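You operate a simulated robot arm through the tools that you are given. There is no shell and no other tool. Be economical: measure what you need, move in short steps, check, and stop when the job is done.

You run a simulated robot arm. Do the job below in one go: nothing can be reset, and whatever is moved stays where it is left.

## Task
Top up the green pot on the warm stove from the beige jug and cover it again.
Fine: lay its lid on the iron stand first; pour the jug out (a splash may stay), then put it back; the pot stays on the griddle; stove doors stay shut and latched. Set down upright: beige jug.

Only the result counts: the job must be done as asked and must still hold three seconds after the hand-in. Knocking over, shifting, dropping, spilling or breaking anything else fails it. Lids that push on must go on centred and level and be pressed home; caps that screw on are set level and turned clockwise until they are tight.

## Robot
A 6-joint arm with a two-finger parallel gripper, fixed in place. Base frame: the origin is at the foot of the arm, x ahead of it, y to its left, z up. Readings come in cm, degrees, newtons and seconds.
With the tool pointing down near the work surface it reaches from about 14 to 82 cm from the base axis. Its first joint turns from -166.0 to 166.0 degrees. Payload 3.91 kg.
The TCP is the grasp point between the finger pads, 3 cm short of the fingertips. In the tool frame z runs along the fingers and y along their closing line. Largest opening 11 cm; finger width 2, thickness 1; the body of the gripper, 4.8 by 11.2 cm, starts 5.5 cm behind the TCP.
Orientation is told as [roll, pitch, yaw] about the base's x, y, z axes, in that order, counted from this pose: with the fingers straight down and closing along the base's y, the tool's x points along the base's -x, its y along +y and its z along -z.

## Interface
- The arm moves only by the tool step_arm. Its arguments are lists of equal length, an entry for each row: "delta_rot": the turn, a rotation vector about the tool's x, y, z in degrees, a list of three; "offset": the shift along the tool's x, y, z in cm, a list of three; "grip": the finger opening in cm, from 0 to 11. In form: {"delta_rot": [[rx, ry, rz], ...], "offset": [[dx, dy, dz], ...], "grip": [grip, ...]}. A call has 1 to 12 rows; each row is the pose to reach, as a shift and turn from the pose commanded when the call began, along the tool's axes at that moment. Each row takes 0.2 s and may step no farther than 5 cm and 8.6 degrees from the row before; otherwise, or with a gripper value out of range, the whole call is refused. Where a pose cannot be reached the arm comes as near as it can. A force on the tool above 90 N (or 10 N above the force at the start of the call, whichever is more), or a blocked arm, ends the call early, and 0.2 s more pass. The fingers move at their own pace (about 10.8 cm/s each) and stop on an object; they squeeze with about 40 N. The grip force told is the motor's: it shows also when the fingers shut on nothing. Time passes only in rows, and 0.2 s behind the last, so rows that repeat a pose let the fingers close. The reply holds the time, the measured pose of the TCP, the force on the tool along the base axes, the opening and the grip force, in the units named above and with some noise, with the torque about the TCP (base axes, N m) and any sound that the robot's microphone picked up, and new pictures: "pictures" is both (left out), scene, wrist or none.
- Cameras (640 x 400 px; columns grow to the right, rows downward): "scene" is fixed at [6.66, -64.97, 147.13]; the picture's right is [0.83, -0.56, 0.00], its down [-0.51, -0.74, -0.44] and it looks along [0.25, 0.36, -0.90] (base axes); focal length 214 px, centre (320, 200). "wrist" rides on the gripper at [7.7, 0.7, -11.4] in the tool frame; the picture's right is [-0.09, 1.00, 0.00], its down [-0.80, -0.07, -0.59] and it looks along [-0.59, -0.05, 0.80] (tool axes); focal length 270 px, centre (320, 200). There is no depth. A picture from a camera that has moved, and an enlarged one, comes with that camera's place and axes in the base frame and with its lens. The place of the scene camera against the robot may be out by one fixed shift of up to 1.8 cm in any direction.
- lift_body(by): slides the trunk up (or, below 0, down) by that many cm; the arm rides with it, the base frame stays. It gives what a move gives, with no picture.
- zoom(camera, box): a new picture of the part [left, top, right, bottom] of that camera's present view, enlarged. It takes no simulated time.
- job_done(): hands the job in; it is judged then, once.

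Go step by step. Nothing tells you positions but the pictures and the camera data: compare them with the known pose of the tool, close in by small moves and look again before you grip or let go. The budget is 120 turns and 200 pictures, counting those below and the enlarged ones. Unless the task says otherwise, let go and move clear before handing in, and close with one line.

The tools are called after "Emit:" as a command line: name --argument value ..., lists and objects as JSON in quotes. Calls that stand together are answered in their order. step_arm: Moves the arm, as the interface text tells. Its arguments: {"type":"object","properties":{"delta_rot":{"type":"array"},"offset":{"type":"array"},"grip":{"type":"array"},"pictures":{"type":"string","enum":["both","scene","wrist","none"]}},"required":["delta_rot","offset","grip"]} The other tools are called the same way: lift_body (by) slides the trunk up or down; zoom (camera, box) takes an enlarged picture of a part of a camera's view; job_done () hands the job in.

At the start:

```text
time: 0.0
tool_pos: [16.05, -38.96, 125.12]
orientation: [0.0, 0.0, 0.0]
contact_force: [0.9, 0.0, -0.1]
ft_torque: [0.0, -0.02, 0.01]
finger_gap: 11.02
finger_force: 0.0
trunk travel left (down, up): [-47.5, 6.5]
```

scene: 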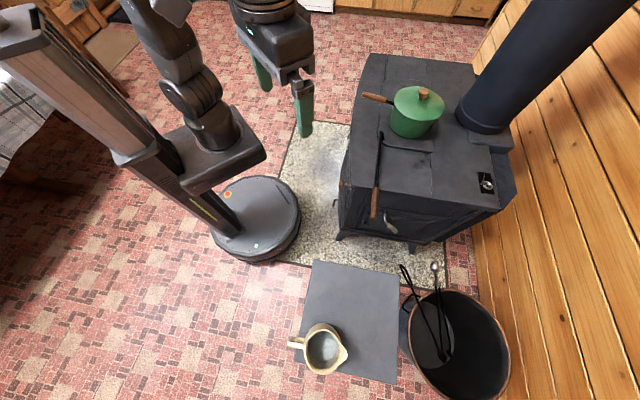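
wrist: 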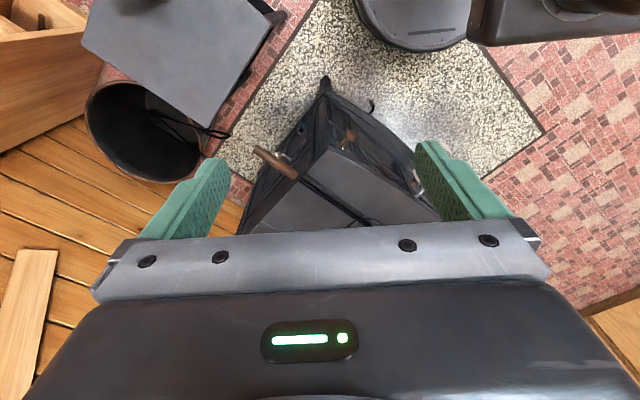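

I see the stove with the green lidded pot, and the beige jug on a grey pedestal or board. I'll look closer before moving.

Emit:
zoom --camera "scene" --box '[330, 50, 530, 250]'

Emit:
zoom --camera "scene" --box '[270, 240, 520, 400]'

Emit:
zoom --camera "wrist" --box '[80, 0, 480, 250]'

```text
2.00 times, centred on (430, 150) of scene
camera zoom: at [6.66, -64.97, 147.13], right [0.83, -0.56, 0.0], down [-0.51, -0.74, -0.44], along [0.25, 0.36, -0.9], focal length 429 px, centre (100, 300)
```

zoom: 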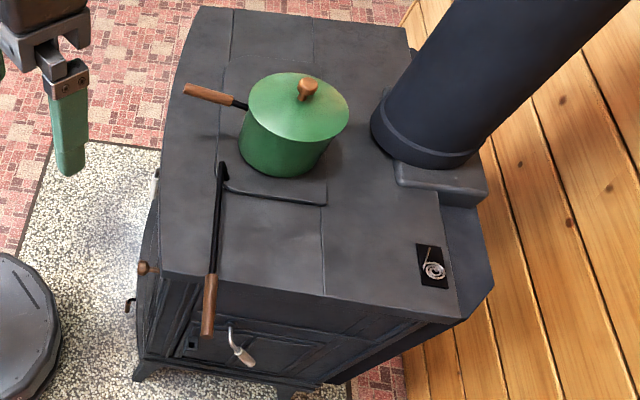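

```text
2.50 times, centred on (395, 320) of scene
camera zoom: at [6.66, -64.97, 147.13], right [0.83, -0.56, 0.0], down [-0.51, -0.74, -0.44], along [0.25, 0.36, -0.9], focal length 536 px, centre (132, -100)
```

zoom: 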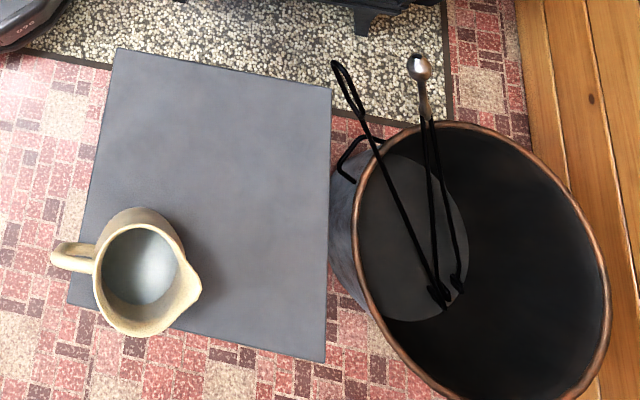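

```text
1.60 times, centred on (280, 125) of wrist
camera zoom: at [8.3, -38.32, 136.65], right [0.09, 1.0, 0.0], down [0.8, -0.07, 0.59], along [0.59, -0.05, -0.8], focal length 432 px, centre (384, 320)
```

zoom: 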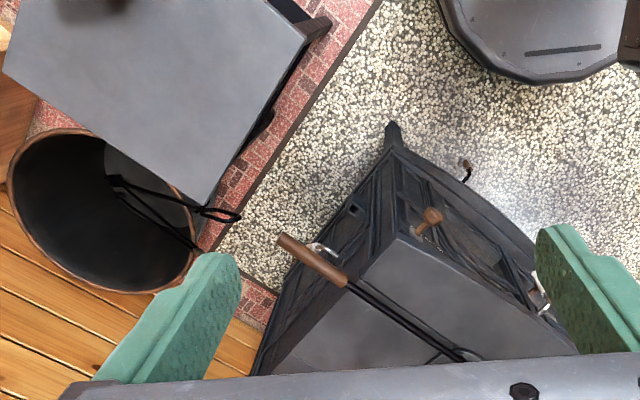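

The stove top is at about z=76, the pot at about (75,-30), and the grey-topped stand at about z=62 with the jug near (0,-77). Next I move toward the pot for a closer look.

Emit:
step_arm --delta_rot '[[0, 0, 0], [0, 0, 0], [0, 0, 0], [0, 0, 0], [0, 0, 0], [0, 0, 0], [0, 0, 0]]' --offset '[[-4.3, 0.9, 1.1], [-8.6, 1.8, 2.2], [-12.9, 2.7, 3.3], [-17.2, 3.6, 4.4], [-21.5, 4.5, 5.5], [-25.8, 5.4, 6.6], [-30, 6.3, 7.7]]' --grip '[11, 11, 11, 11, 11, 11, 11]'

```text
time: 1.6
tool_pos: [46.24, -32.63, 117.22]
orientation: [0.0, 0.0, 0.0]
contact_force: [-0.6, -0.7, -0.2]
ft_torque: [0.02, 0.03, -0.03]
finger_gap: 11.0
finger_force: 0.1
trunk travel left (down, up): [-47.5, 6.5]
camera wrist: at [38.48, -31.93, 128.75], right [0.09, 1.0, 0.0], down [0.8, -0.07, 0.59], along [0.59, -0.05, -0.8], focal length 270 px, centre (320, 200)
```

scene: 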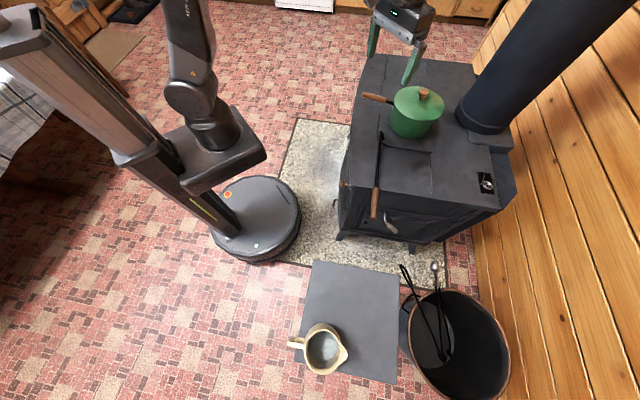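
wrist: 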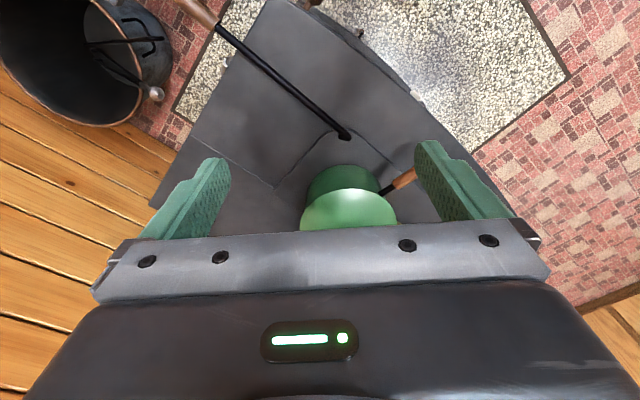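

The lid is about 19 cm wide, near (75,-30). I move nearer.

Emit:
step_arm --delta_rot '[[0, 0, 0], [0, 0, 0], [0, 0, 0], [0, 0, 0], [0, 0, 0]]' --offset '[[-4, 0.6, 0.4], [-8, 1.2, 0.8], [-12, 1.8, 1.2], [-16, 2.4, 1.6], [-20, 2.8, 2]]' --grip '[11, 11, 11, 11, 11]'

```text
time: 2.8
tool_pos: [66.22, -29.73, 115.45]
orientation: [-0.1, 0.2, 0.0]
contact_force: [-0.1, 0.0, -0.2]
ft_torque: [0.02, -0.01, 0.01]
finger_gap: 11.0
finger_force: 0.1
trunk travel left (down, up): [-47.5, 6.5]
camera wrist: at [58.46, -29.1, 126.88], right [0.09, 1.0, 0.0], down [0.8, -0.07, 0.59], along [0.59, -0.05, -0.8], focal length 270 px, centre (320, 200)
```

scene: 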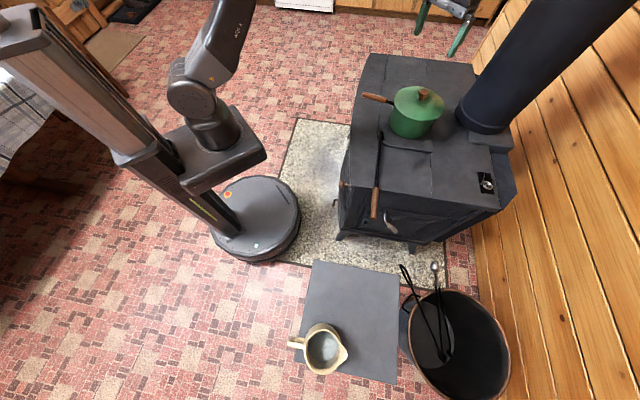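
wrist: 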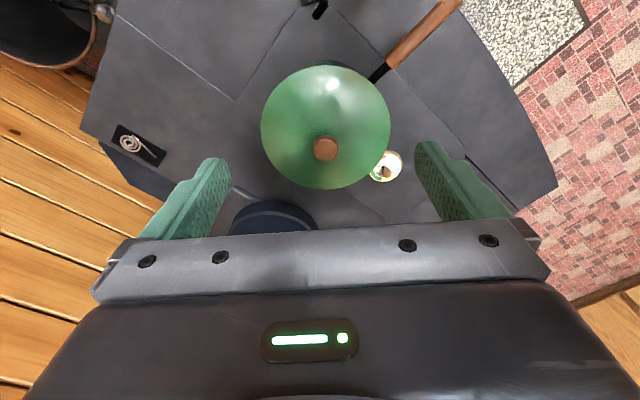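

Now I drop 10 cm straight down for a second sight of the knob.

Emit:
step_arm --delta_rot '[[0, 0, 0], [0, 0, 0], [0, 0, 0]]' --offset '[[0, 0, 4], [0, 0, 8], [0, 0, 11]]' --grip '[8, 8, 8]' --pictures "wrist"

Emit:
zoom --camera "wrist" --box '[220, 100, 460, 250]'

```text
time: 3.6
tool_pos: [65.9, -29.85, 104.28]
orientation: [-0.1, 0.1, -0.1]
contact_force: [0.2, 0.8, -0.5]
ft_torque: [0.0, -0.02, 0.01]
finger_gap: 7.99
finger_force: 0.1
trunk travel left (down, up): [-47.5, 6.5]
camera wrist: at [58.18, -29.16, 115.85], right [0.09, 1.0, 0.0], down [0.8, -0.07, 0.59], along [0.59, -0.05, -0.8], focal length 270 px, centre (320, 200)
```

wrist: 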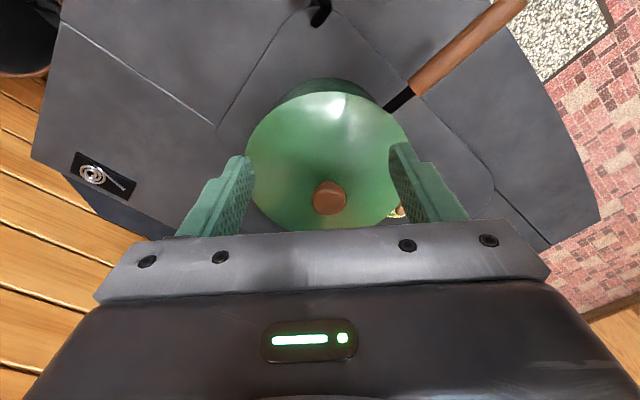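

```text
2.67 times, centred on (340, 175) of wrist
camera zoom: at [58.18, -29.16, 115.85], right [0.09, 1.0, 0.0], down [0.8, -0.07, 0.59], along [0.59, -0.05, -0.8], focal length 721 px, centre (267, 267)
```

zoom: 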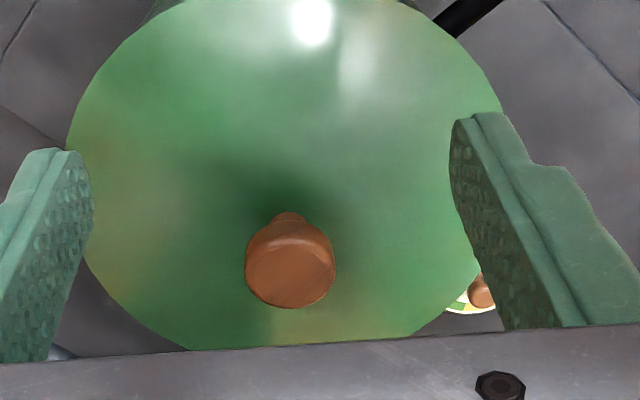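

The knob top is at about (73.2,-29.6,96) and 3 cm wide. I move above it and check before lowering.

Emit:
step_arm --delta_rot '[[0, 0, 0], [0, 0, 0], [0, 0, 0]]' --offset '[[-3.7, 0.1, 0], [-7.3, 0.25, 0], [-7.3, 0.25, 4]]' --grip '[7, 7, 7]'

Emit:
zoom --camera "wrist" --box '[200, 130, 480, 305]'

Emit:
zoom --camera "scene" --box '[340, 20, 500, 120]'

```text
time: 4.4
tool_pos: [73.39, -29.67, 100.32]
orientation: [0.1, 0.0, -0.1]
contact_force: [0.6, 0.9, 0.5]
ft_torque: [-0.03, 0.0, 0.02]
finger_gap: 6.97
finger_force: 0.1
trunk travel left (down, up): [-47.5, 6.5]
camera wrist: at [65.6, -29.06, 111.93], right [0.09, 1.0, 0.0], down [0.8, -0.07, 0.59], along [0.59, -0.05, -0.8], focal length 270 px, centre (320, 200)
```

scene: 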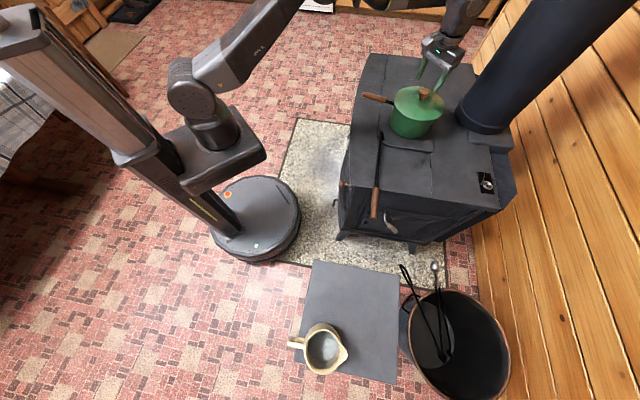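
wrist: 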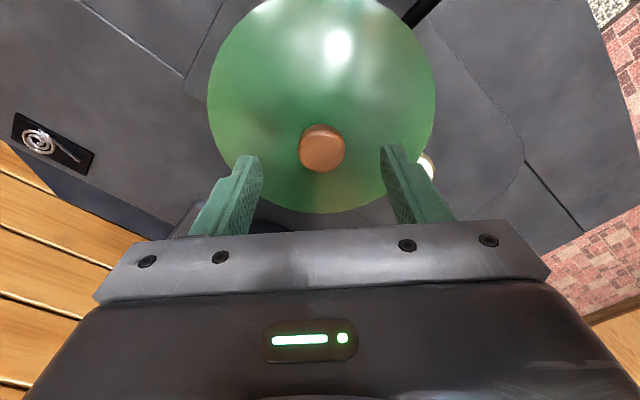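

```text
2.29 times, centred on (340, 218) of wrist
camera zoom: at [65.6, -29.06, 111.93], right [0.09, 1.0, 0.0], down [0.8, -0.07, 0.59], along [0.59, -0.05, -0.8], focal length 618 px, centre (274, 160)
```

zoom: 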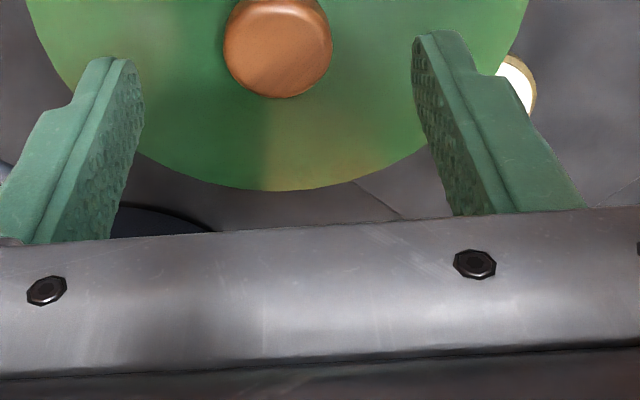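

```text
4.00 times, centred on (420, 70) of scene
camera zoom: at [6.66, -64.97, 147.13], right [0.83, -0.56, 0.0], down [-0.51, -0.74, -0.44], along [0.25, 0.36, -0.9], focal length 858 px, centre (-80, 720)
```

zoom: 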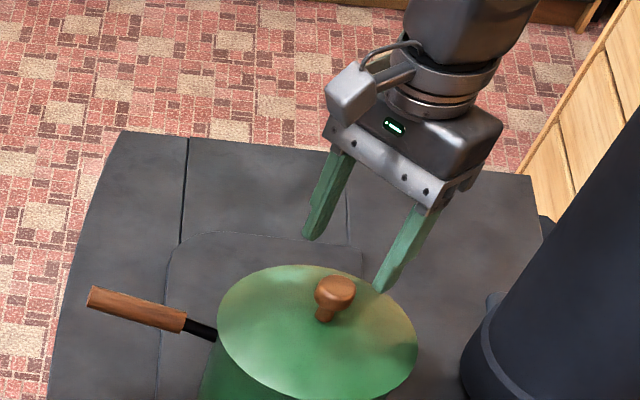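

The knob is centred at (73.0,-29.6) with its top at 96.3. I lower to z≈94.8 and close.

Emit:
step_arm --delta_rot '[[0, 0, 0], [0, 0, 0], [0, 0, 0], [0, 0, 0], [0, 0, 0]]' --offset '[[0.3, 0.1, 3], [0.3, 0.1, 5.4], [0.3, 0.1, 5.4], [0.3, 0.1, 5.4], [0.3, 0.1, 5.4]]' --grip '[7, 7, 2, 1, 1]'

Emit:
zoom --camera "wrist" --box '[200, 100, 480, 275]'

```text
time: 5.6
tool_pos: [73.01, -29.62, 94.91]
orientation: [0.0, 0.0, 0.0]
contact_force: [0.8, 0.4, -0.6]
ft_torque: [0.03, 0.03, -0.01]
finger_gap: 3.21
finger_force: 39.2
trunk travel left (down, up): [-47.5, 6.5]
camera wrist: at [65.28, -28.94, 106.46], right [0.09, 1.0, 0.0], down [0.8, -0.07, 0.59], along [0.59, -0.05, -0.8], focal length 270 px, centre (320, 200)
```

scene: 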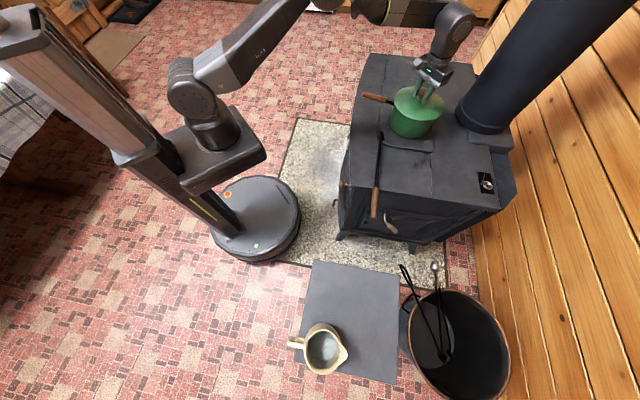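
wrist: 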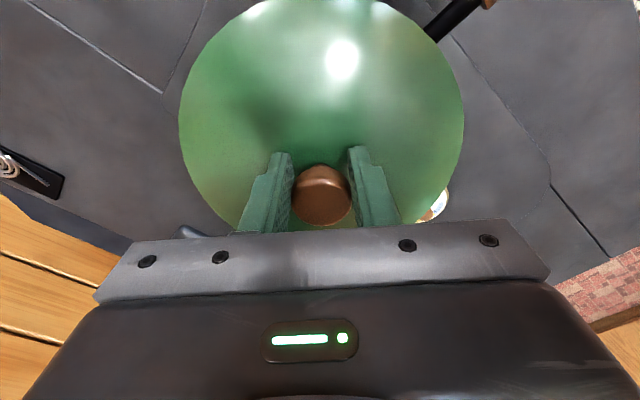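

```text
2.29 times, centred on (340, 188) of wrist
camera zoom: at [65.28, -28.94, 106.46], right [0.09, 1.0, 0.0], down [0.8, -0.07, 0.59], along [0.59, -0.05, -0.8], focal length 618 px, centre (274, 229)
```

zoom: 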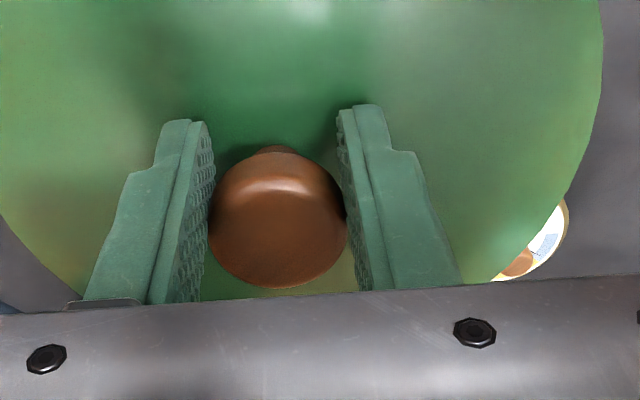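

I have the knob at a 3.2 cm opening. I lift slowly and check that the pot stays put.

Emit:
step_arm --delta_rot '[[0, 0, 0], [0, 0, 0], [0, 0, 0], [0, 0, 0], [0, 0, 0]]' --offset '[[0, 0, -0.5], [0, 0, -1.2], [0, 0, -2], [0, 0, -3.5], [0, 0, -5]]' --grip '[1, 1, 1, 1, 1]'

Emit:
zoom --camera "scene" --box '[340, 40, 500, 140]'

```text
time: 6.8
tool_pos: [72.88, -29.48, 99.97]
orientation: [0.0, 0.0, 0.0]
contact_force: [-0.7, -0.2, -0.6]
ft_torque: [-0.01, 0.03, 0.03]
finger_gap: 3.21
finger_force: 40.1
trunk travel left (down, up): [-47.5, 6.5]
camera wrist: at [65.22, -28.8, 111.49], right [0.09, 1.0, 0.0], down [0.8, -0.07, 0.59], along [0.59, -0.05, -0.8], focal length 270 px, centre (320, 200)
```

scene: 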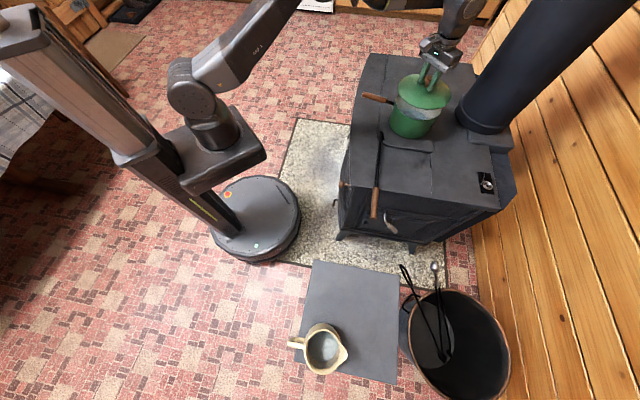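
wrist: 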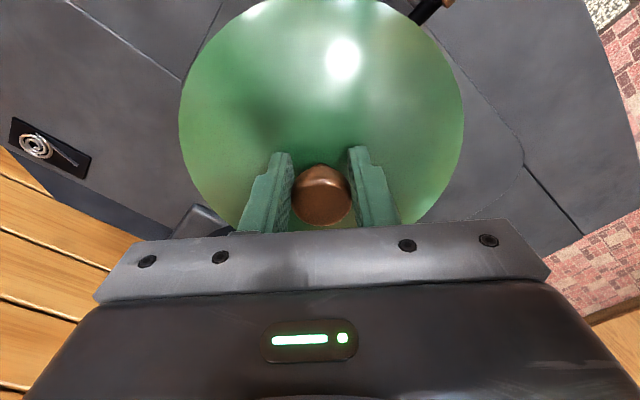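

```text
4.00 times, centred on (420, 90) of scene
camera zoom: at [6.66, -64.97, 147.13], right [0.83, -0.56, 0.0], down [-0.51, -0.74, -0.44], along [0.25, 0.36, -0.9], focal length 858 px, centre (-80, 640)
```

zoom: 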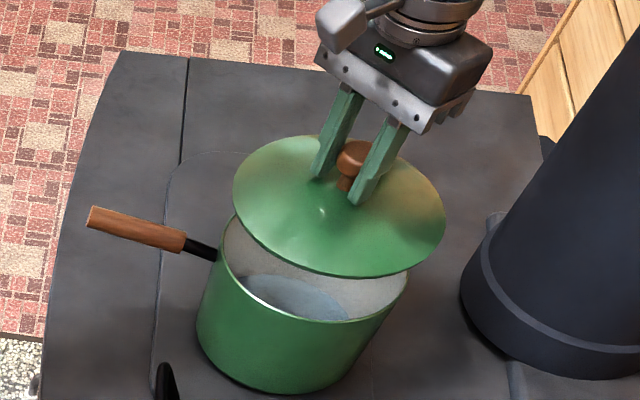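

The lid is off and the pot did not move. I carry the lid to the free side of the stand, aiming at (22,-73).

Emit:
step_arm --delta_rot '[[0, 0, 0], [0, 0, 0], [0, 0, 0], [0, 0, 0], [0, 0, 0], [0, 0, 0], [0, 0, 0], [0, 0, 0], [0, 0, 0], [0, 0, 0], [0, 0, 0], [0, 0, 0]]' --offset '[[0, 0, -4], [3.6, -3.1, -4], [7.2, -6.2, -4], [10.8, -9.3, -4], [14.4, -12.4, -4], [18, -15.5, -4], [21.6, -18.6, -4], [25.2, -21.7, -4], [28.8, -24.8, -4], [32.4, -27.9, -4], [36, -31, -4], [39.6, -34.1, -4]]' --grip '[1, 1, 1, 1, 1, 1, 1, 1, 1, 1, 1, 1]'

```text
time: 9.4
tool_pos: [32.99, -63.51, 104.07]
orientation: [0.0, 0.0, 0.0]
contact_force: [0.6, 0.2, -1.0]
ft_torque: [0.02, 0.0, 0.0]
finger_gap: 3.21
finger_force: 40.2
trunk travel left (down, up): [-47.5, 6.5]
camera wrist: at [25.28, -62.85, 115.56], right [0.09, 1.0, 0.0], down [0.8, -0.07, 0.59], along [0.59, -0.05, -0.8], focal length 270 px, centre (320, 200)
```

scene: 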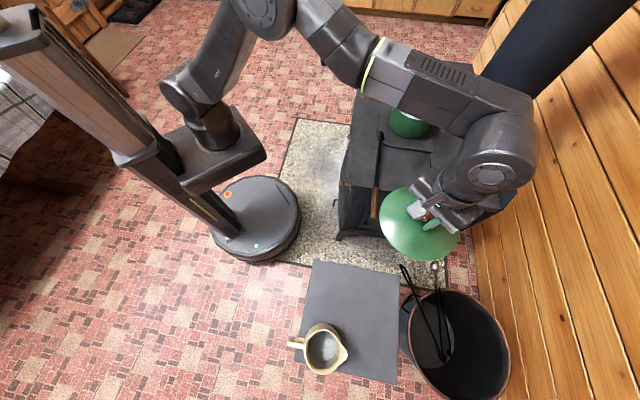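
wrist: 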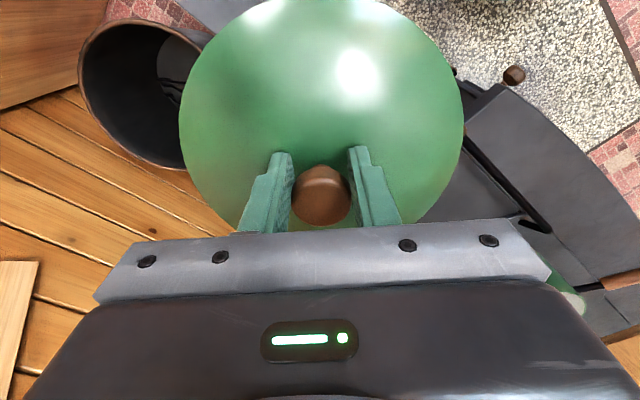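

The arm reaches out radially, so it is clear of the stove. I continue to (22,-73) and begin lowering.

Emit:
step_arm --delta_rot '[[0, 0, 0], [0, 0, 0], [0, 0, 0], [0, 0, 0], [0, 0, 0], [0, 0, 0], [0, 0, 0]]' --offset '[[3.6, -3.1, 0], [7.2, -6.2, 0], [11, -9.5, 0], [11, -9.5, 4.5], [11, -9.5, 9], [11, -9.5, 13.5], [11, -9.5, 18]]' --grip '[1, 1, 1, 1, 1, 1, 1]'

Emit:
zoom --camera "scene" --box '[270, 240, 520, 400]'

```text
refused: row 3 steps farther than a row can; nothing moved
```

```text
2.50 times, centred on (395, 320) of scene
camera zoom: at [6.66, -64.97, 147.13], right [0.83, -0.56, 0.0], down [-0.51, -0.74, -0.44], along [0.25, 0.36, -0.9], focal length 536 px, centre (132, -100)
```

zoom: 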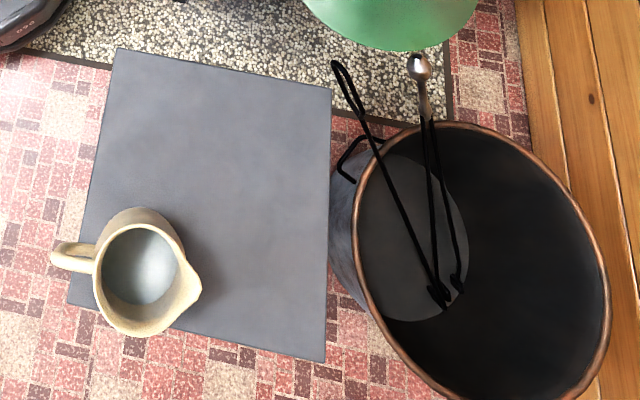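

One step was slightly too long, so I redo it with shorter rows.

Emit:
step_arm --delta_rot '[[0, 0, 0], [0, 0, 0], [0, 0, 0], [0, 0, 0], [0, 0, 0], [0, 0, 0], [0, 0, 0]]' --offset '[[3.6, -3.1, 0], [7.2, -6.2, 0], [10.8, -9.3, 0], [10.8, -9.3, 4.5], [10.8, -9.3, 9], [10.8, -9.3, 13.5], [10.8, -9.3, 18]]' --grip '[1, 1, 1, 1, 1, 1, 1]'

Emit:
zoom --camera "scene" --box '[270, 240, 520, 400]'

```text
time: 11.0
tool_pos: [22.62, -72.61, 86.12]
orientation: [0.0, 0.0, 0.0]
contact_force: [0.1, 0.2, -1.2]
ft_torque: [0.01, 0.05, 0.02]
finger_gap: 3.21
finger_force: 40.7
trunk travel left (down, up): [-47.5, 6.5]
camera wrist: at [14.84, -72.04, 97.56], right [0.09, 1.0, 0.0], down [0.8, -0.07, 0.59], along [0.59, -0.05, -0.8], focal length 270 px, centre (320, 200)
```

scene: 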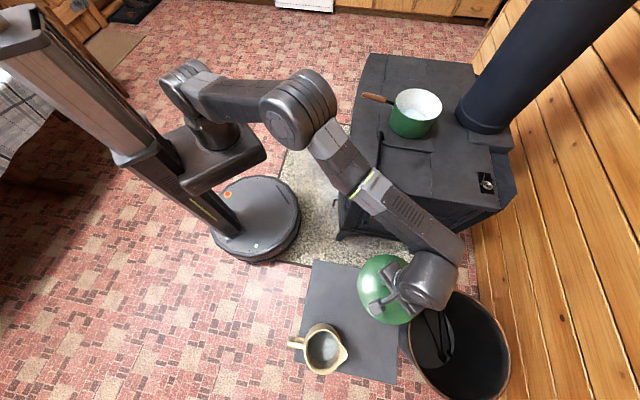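
wrist: 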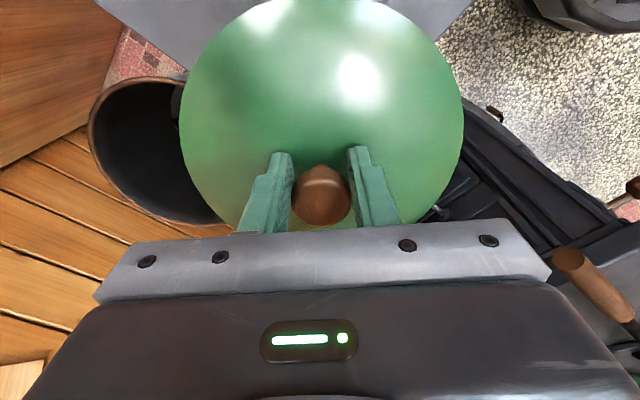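

```text
2.50 times, centred on (395, 320) of scene
camera zoom: at [6.66, -64.97, 147.13], right [0.83, -0.56, 0.0], down [-0.51, -0.74, -0.44], along [0.25, 0.36, -0.9], focal length 536 px, centre (132, -100)
```

zoom: 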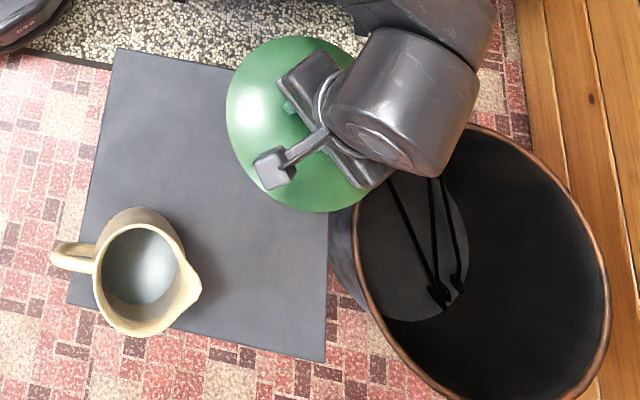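

I shift slightly toward the middle of the stand and lower to about z=75, then look.

Emit:
step_arm --delta_rot '[[0, 0, 0], [0, 0, 0], [0, 0, 0]]' --offset '[[2, -0.4, 3], [2, -0.4, 7], [2, -0.4, 11]]' --grip '[1, 1, 1]'

Emit:
zoom --camera "scene" --box '[270, 240, 430, 340]'

```text
time: 11.8
tool_pos: [20.72, -73.36, 75.27]
orientation: [0.0, 0.0, 0.1]
contact_force: [0.6, 0.4, -1.5]
ft_torque: [-0.01, 0.01, 0.0]
finger_gap: 3.2
finger_force: 39.8
trunk travel left (down, up): [-47.5, 6.5]
camera wrist: at [12.98, -72.67, 86.76], right [0.09, 1.0, 0.0], down [0.8, -0.07, 0.59], along [0.59, -0.05, -0.8], focal length 270 px, centre (320, 200)
```

scene: 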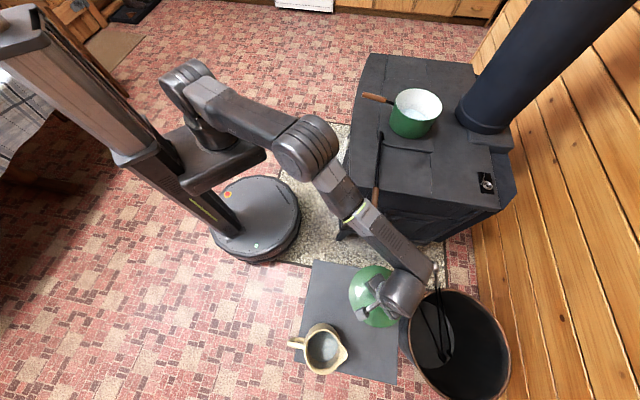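
wrist: 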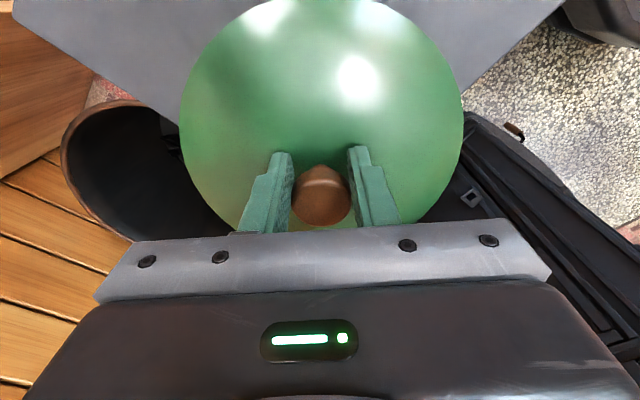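

```text
4.00 times, centred on (350, 290) of scene
camera zoom: at [6.66, -64.97, 147.13], right [0.83, -0.56, 0.0], down [-0.51, -0.74, -0.44], along [0.25, 0.36, -0.9], focal length 858 px, centre (200, -160)
```

zoom: 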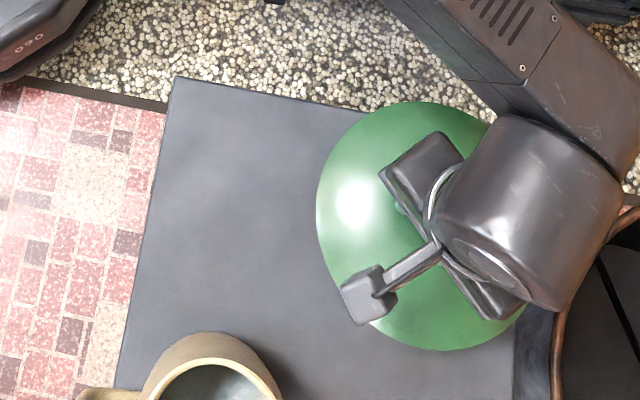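

I move 1 cm further inward and descend in small steps, watching the force.

Emit:
step_arm --delta_rot '[[0, 0, 0], [0, 0, 0], [0, 0, 0], [0, 0, 0]]' --offset '[[1, 0, 1], [1, 0, 2], [1, 0, 3], [1, 0, 4]]' --grip '[1, 1, 1, 1]'

Emit:
zoom --camera "scene" --box '[270, 240, 430, 340]'

```text
time: 12.8
tool_pos: [19.64, -73.29, 71.1]
orientation: [0.0, 0.0, -0.1]
contact_force: [-0.5, 0.3, -1.4]
ft_torque: [-0.06, 0.02, -0.01]
finger_gap: 3.21
finger_force: 40.3
trunk travel left (down, up): [-47.5, 6.5]
camera wrist: at [11.86, -72.62, 82.65], right [0.09, 1.0, 0.0], down [0.8, -0.07, 0.59], along [0.59, -0.05, -0.8], focal length 270 px, centre (320, 200)
```

scene: 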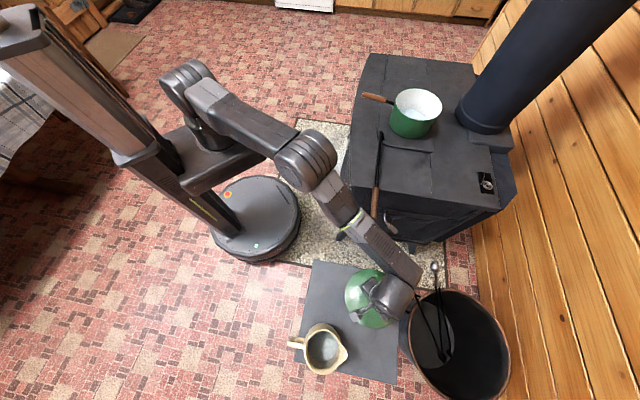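
wrist: 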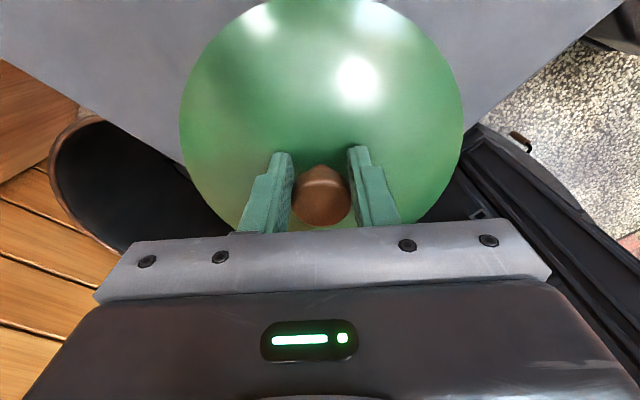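

```text
4.00 times, centred on (350, 290) of scene
camera zoom: at [6.66, -64.97, 147.13], right [0.83, -0.56, 0.0], down [-0.51, -0.74, -0.44], along [0.25, 0.36, -0.9], focal length 858 px, centre (200, -160)
```

zoom: 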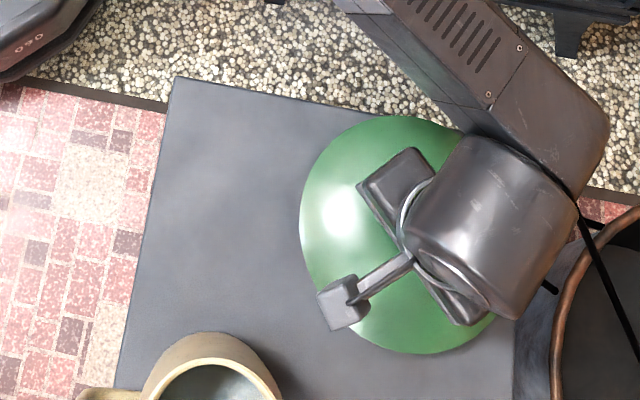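

The stand top comes out at z≈58, so there is more to go down. I continue gently.

Emit:
step_arm --delta_rot '[[0, 0, 0], [0, 0, 0], [0, 0, 0], [0, 0, 0], [0, 0, 0]]' --offset '[[-1, 0, 1.5], [-1, 0, 3], [-1, 0, 4], [-1, 0, 5], [-1, 0, 5.6]]' --grip '[1, 1, 1, 1, 1]'

Emit:
zoom --camera "scene" --box '[270, 240, 430, 340]'

```text
time: 14.0
tool_pos: [20.65, -73.37, 65.91]
orientation: [-0.4, -0.1, 0.1]
contact_force: [-1.2, 3.9, 24.9]
ft_torque: [0.22, 0.1, -0.04]
finger_gap: 3.17
finger_force: 39.7
trunk travel left (down, up): [-47.5, 6.5]
camera wrist: at [12.82, -72.64, 77.56], right [0.09, 1.0, -0.01], down [0.8, -0.07, 0.6], along [0.59, -0.06, -0.8], focal length 270 px, centre (320, 200)
```

scene: 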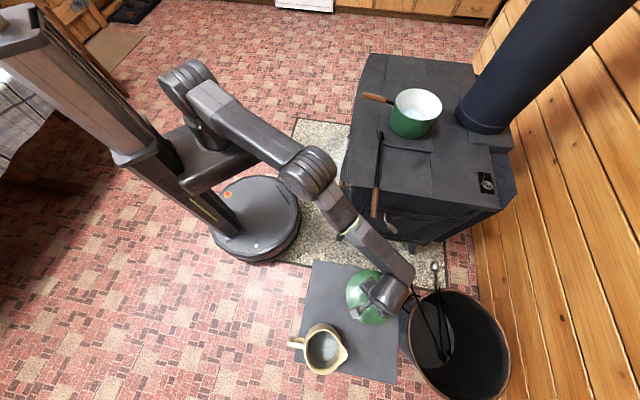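
wrist: 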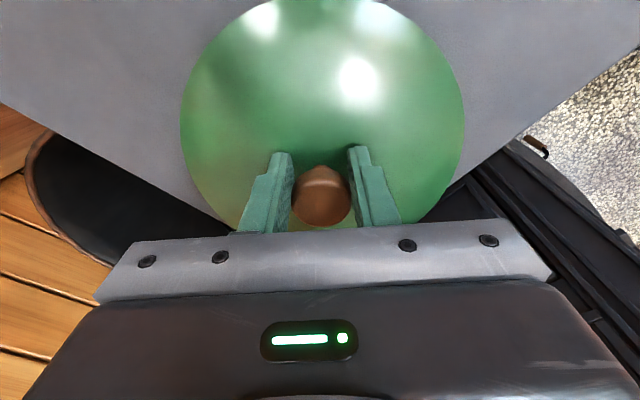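

```text
4.00 times, centred on (350, 290) of scene
camera zoom: at [6.66, -64.97, 147.13], right [0.83, -0.56, 0.0], down [-0.51, -0.74, -0.44], along [0.25, 0.36, -0.9], focal length 858 px, centre (200, -160)
```

zoom: 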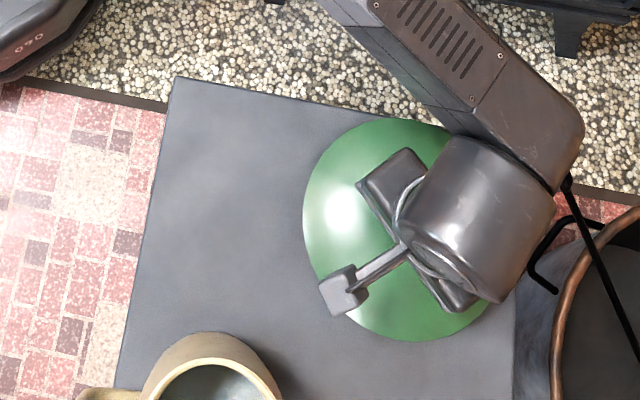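

It is touching with about 25 N upward. I ease up a little, open and rise.

Emit:
step_arm --delta_rot '[[0, 0, 0], [0, 0, 0], [0, 0, 0], [0, 0, 0], [0, 0, 0], [0, 0, 0]]' --offset '[[0, 0, -0.3], [0, 0, -0.3], [0, 0, -0.3], [0, 0, -0.3], [0, 0, -3], [0, 0, -7]]' --grip '[1, 4, 6.5, 6.5, 6.5, 6.5]'

Emit:
zoom --camera "scene" --box '[270, 240, 430, 340]'

```text
time: 15.4
tool_pos: [20.73, -73.37, 72.42]
orientation: [0.1, 0.0, 0.0]
contact_force: [0.4, -0.5, -0.9]
ft_torque: [-0.01, 0.02, 0.02]
finger_gap: 6.5
finger_force: 0.1
trunk travel left (down, up): [-47.5, 6.5]
camera wrist: at [12.9, -72.67, 83.86], right [0.09, 1.0, 0.0], down [0.8, -0.07, 0.59], along [0.59, -0.05, -0.8], focal length 270 px, centre (320, 200)
```

scene: 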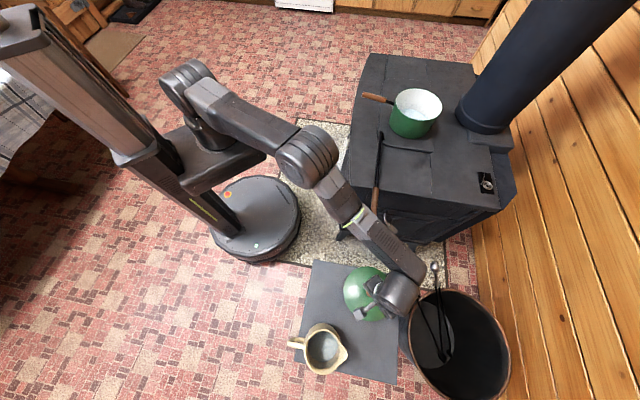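
wrist: 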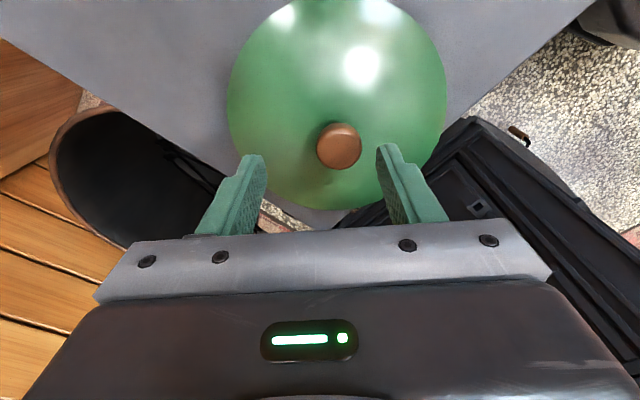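

```text
4.00 times, centred on (350, 290) of scene
camera zoom: at [6.66, -64.97, 147.13], right [0.83, -0.56, 0.0], down [-0.51, -0.74, -0.44], along [0.25, 0.36, -0.9], focal length 858 px, centre (200, -160)
```

zoom: 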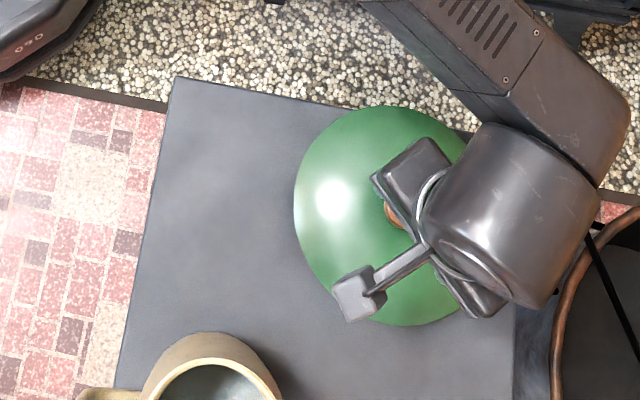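

The lid seems to have shifted about 1.4 cm in +y on release. I check how it sits.

Emit:
zoom --camera "wrist" --box '[160, 0, 520, 225]'

Emit:
step_arm --delta_rot '[[0, 0, 0], [0, 0, 0], [0, 0, 0], [0, 0, 0], [0, 0, 0]]' --offset '[[0, 0, -5], [0, 0, -10], [2, 3, -13], [4, 6, -15], [6, 10, -16]]' --grip '[6.5, 6.5, 6.5, 6.5, 6.5]'

Emit:
zoom --camera "scene" --box '[270, 240, 430, 340]'

```text
1.78 times, centred on (340, 112) of wrist
camera zoom: at [12.9, -72.67, 83.86], right [0.09, 1.0, 0.0], down [0.8, -0.07, 0.59], along [0.59, -0.05, -0.8], focal length 480 px, centre (284, 356)
```

zoom: 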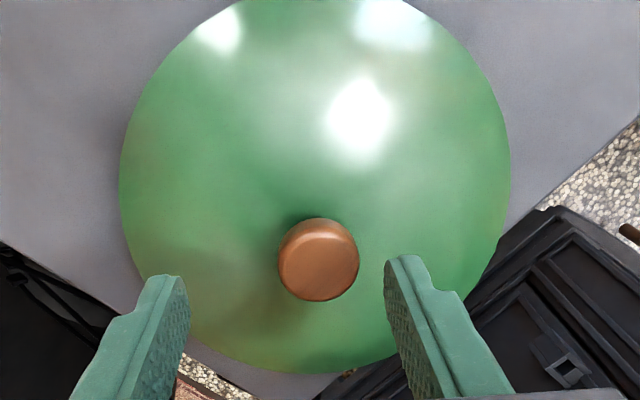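

```text
time: 16.6
tool_pos: [14.73, -63.44, 88.42]
orientation: [-0.1, 0.0, 0.0]
contact_force: [-0.5, 0.2, 0.2]
ft_torque: [0.02, 0.0, 0.04]
finger_gap: 6.52
finger_force: 0.1
trunk travel left (down, up): [-47.5, 6.5]
camera wrist: at [6.92, -62.78, 99.96], right [0.09, 1.0, 0.0], down [0.8, -0.07, 0.59], along [0.59, -0.05, -0.8], focal length 270 px, centre (320, 200)
```

scene: 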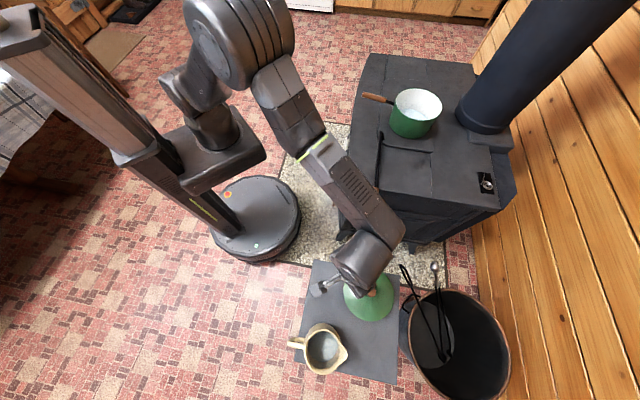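
wrist: 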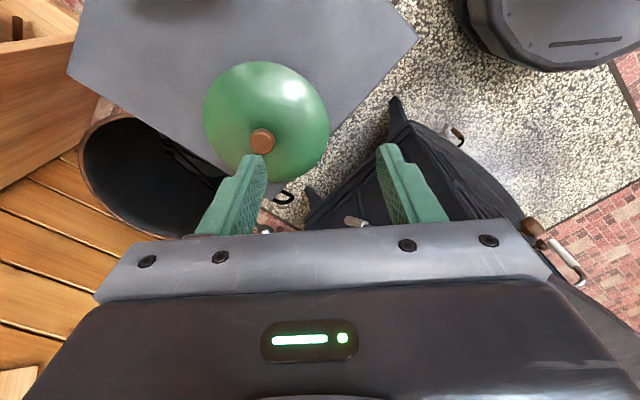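

```text
4.00 times, centred on (350, 290) of scene
camera zoom: at [6.66, -64.97, 147.13], right [0.83, -0.56, 0.0], down [-0.51, -0.74, -0.44], along [0.25, 0.36, -0.9], focal length 858 px, centre (200, -160)
```

zoom: 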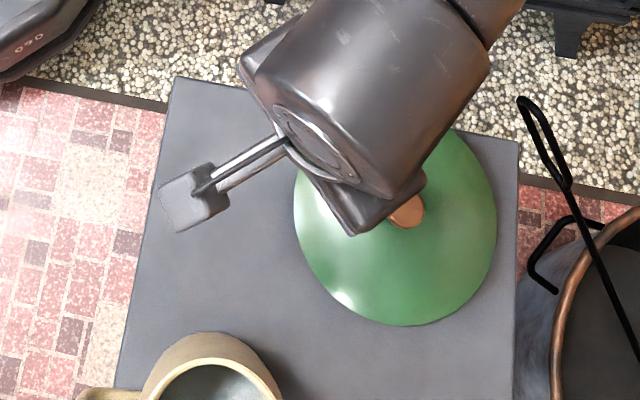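

The lid rests well inside the stand. For the jug I plan to grip the body from the +x side with a near-horizontal tool, so that pouring is a roll. I start by turning the tool.

Emit:
step_arm --delta_rot '[[0, 0, -7], [0, 0, -14], [0, 0, -21], [0, 0, -28], [0, 0, -35]]' --offset '[[0, 0, -1], [0, 0, -2], [0, 0, -3], [0, 0, -4], [0, 0, -5]]' --grip '[11, 11, 11, 11, 11]' --pictures "none"

Emit:
step_arm --delta_rot '[[0, 8, 0], [0, 16, 0], [0, 24, 0], [0, 32, 0], [0, 40, 0], [0, 48, 0]]' --offset '[[0, 0, 0], [0, 0, 0], [0, 0, 0], [0, 0, 0], [0, 0, 0], [0, 0, 0]]' --grip '[11, 11, 11, 11, 11, 11]'

```text
time: 17.8
tool_pos: [14.67, -63.4, 93.43]
orientation: [0.1, 0.1, 35.2]
contact_force: [-0.2, 0.4, -0.7]
ft_torque: [0.0, 0.01, 0.0]
finger_gap: 11.0
finger_force: 0.1
trunk travel left (down, up): [-47.5, 6.5]
```

```text
time: 19.2
tool_pos: [14.66, -63.36, 93.3]
orientation: [0.0, 48.1, 35.2]
contact_force: [0.5, 0.1, -0.4]
ft_torque: [0.01, -0.01, 0.01]
finger_gap: 11.03
finger_force: 0.1
trunk travel left (down, up): [-47.5, 6.5]
camera wrist: at [16.99, -60.89, 106.82], right [-0.52, 0.85, -0.07], down [0.84, 0.5, -0.2], along [-0.14, -0.16, -0.98], focal length 270 px, centre (320, 200)
```

scene: 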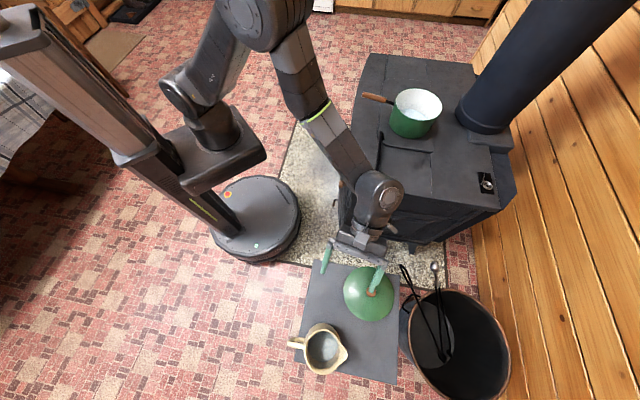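
wrist: 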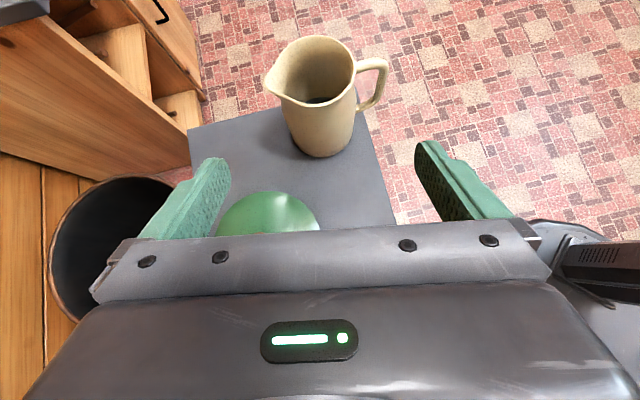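

The heading suits: spout to the left, handle to the right. I zoom in to measure the jug.

Emit:
zoom --camera "wrist" --box '[220, 20, 420, 170]'

```text
2.67 times, centred on (320, 95) of wrist
camera zoom: at [16.99, -60.89, 106.82], right [-0.52, 0.85, -0.07], down [0.84, 0.5, -0.2], along [-0.14, -0.16, -0.98], focal length 721 px, centre (320, 480)
```

zoom: 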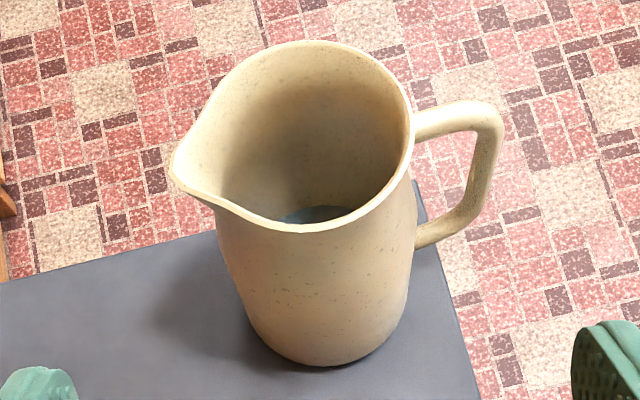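

The jug axis is about (-0.7,-74.7), rim z≈77 and diameter ≈10, with the spout toward (+x,-y). The grip will be at z≈70.5, one finger under the spout and one through the handle loop. I turn 10° more and level the tool.

Emit:
step_arm --delta_rot '[[3.7, 0, -3.35], [7.4, 0, -6.7]]' --offset '[[0, 0, 0], [0, 0, 0]]' --grip '[11, 11]' --pictures "none"

Emit:
step_arm --delta_rot '[[0, 8, 0], [0, 16, 0], [0, 24, 0], [0, 32, 0]]' --offset '[[-1.8, 0.7, 3.6], [-3.6, 1.4, 7.2], [-5.4, 2.1, 10.8], [-7.2, 2.9, 14.4]]' --grip '[11, 11, 11, 11]'

Emit:
zoom --camera "wrist" --box '[180, 60, 460, 240]'

```text
time: 19.8
tool_pos: [14.64, -63.41, 93.5]
orientation: [0.0, 48.0, 45.0]
contact_force: [0.2, -0.4, 0.1]
ft_torque: [0.02, 0.0, 0.02]
finger_gap: 10.98
finger_force: 0.2
trunk travel left (down, up): [-47.5, 6.5]
```

```text
time: 20.8
tool_pos: [8.4, -65.27, 78.44]
orientation: [-0.4, 80.1, 44.6]
contact_force: [-0.1, -0.8, -0.1]
ft_torque: [0.03, -0.01, -0.02]
finger_gap: 11.01
finger_force: 0.1
trunk travel left (down, up): [-47.5, 6.5]
camera wrist: at [14.94, -57.85, 87.98], right [-0.69, 0.71, -0.09], down [0.56, 0.46, -0.69], along [-0.45, -0.53, -0.72], focal length 270 px, centre (320, 200)
```

scene: 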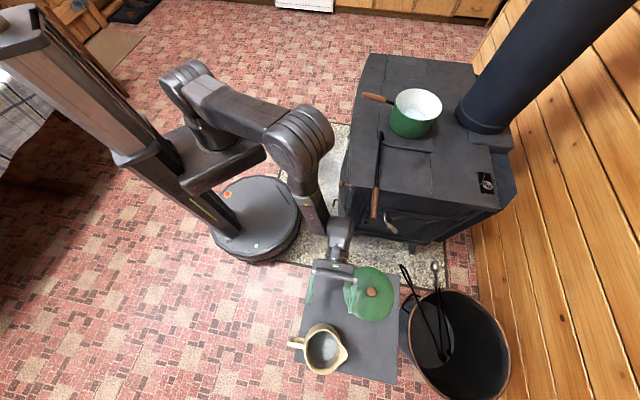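
wrist: 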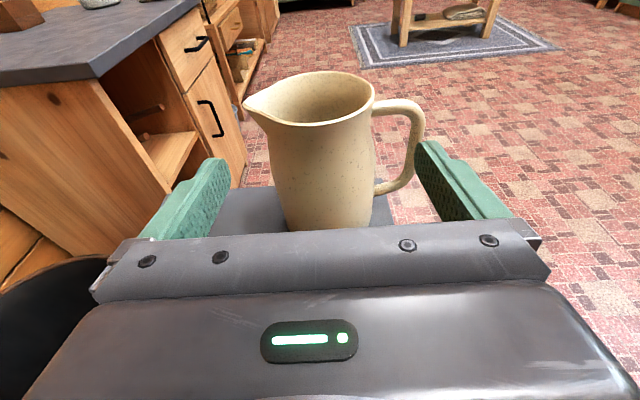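

```text
2.22 times, centred on (320, 150) of wrist
camera zoom: at [14.94, -57.85, 87.98], right [-0.69, 0.71, -0.09], down [0.56, 0.46, -0.69], along [-0.45, -0.53, -0.72], focal length 601 px, centre (320, 311)
```

zoom: 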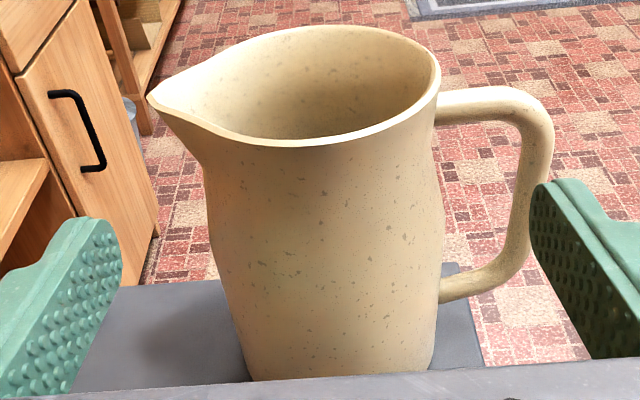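

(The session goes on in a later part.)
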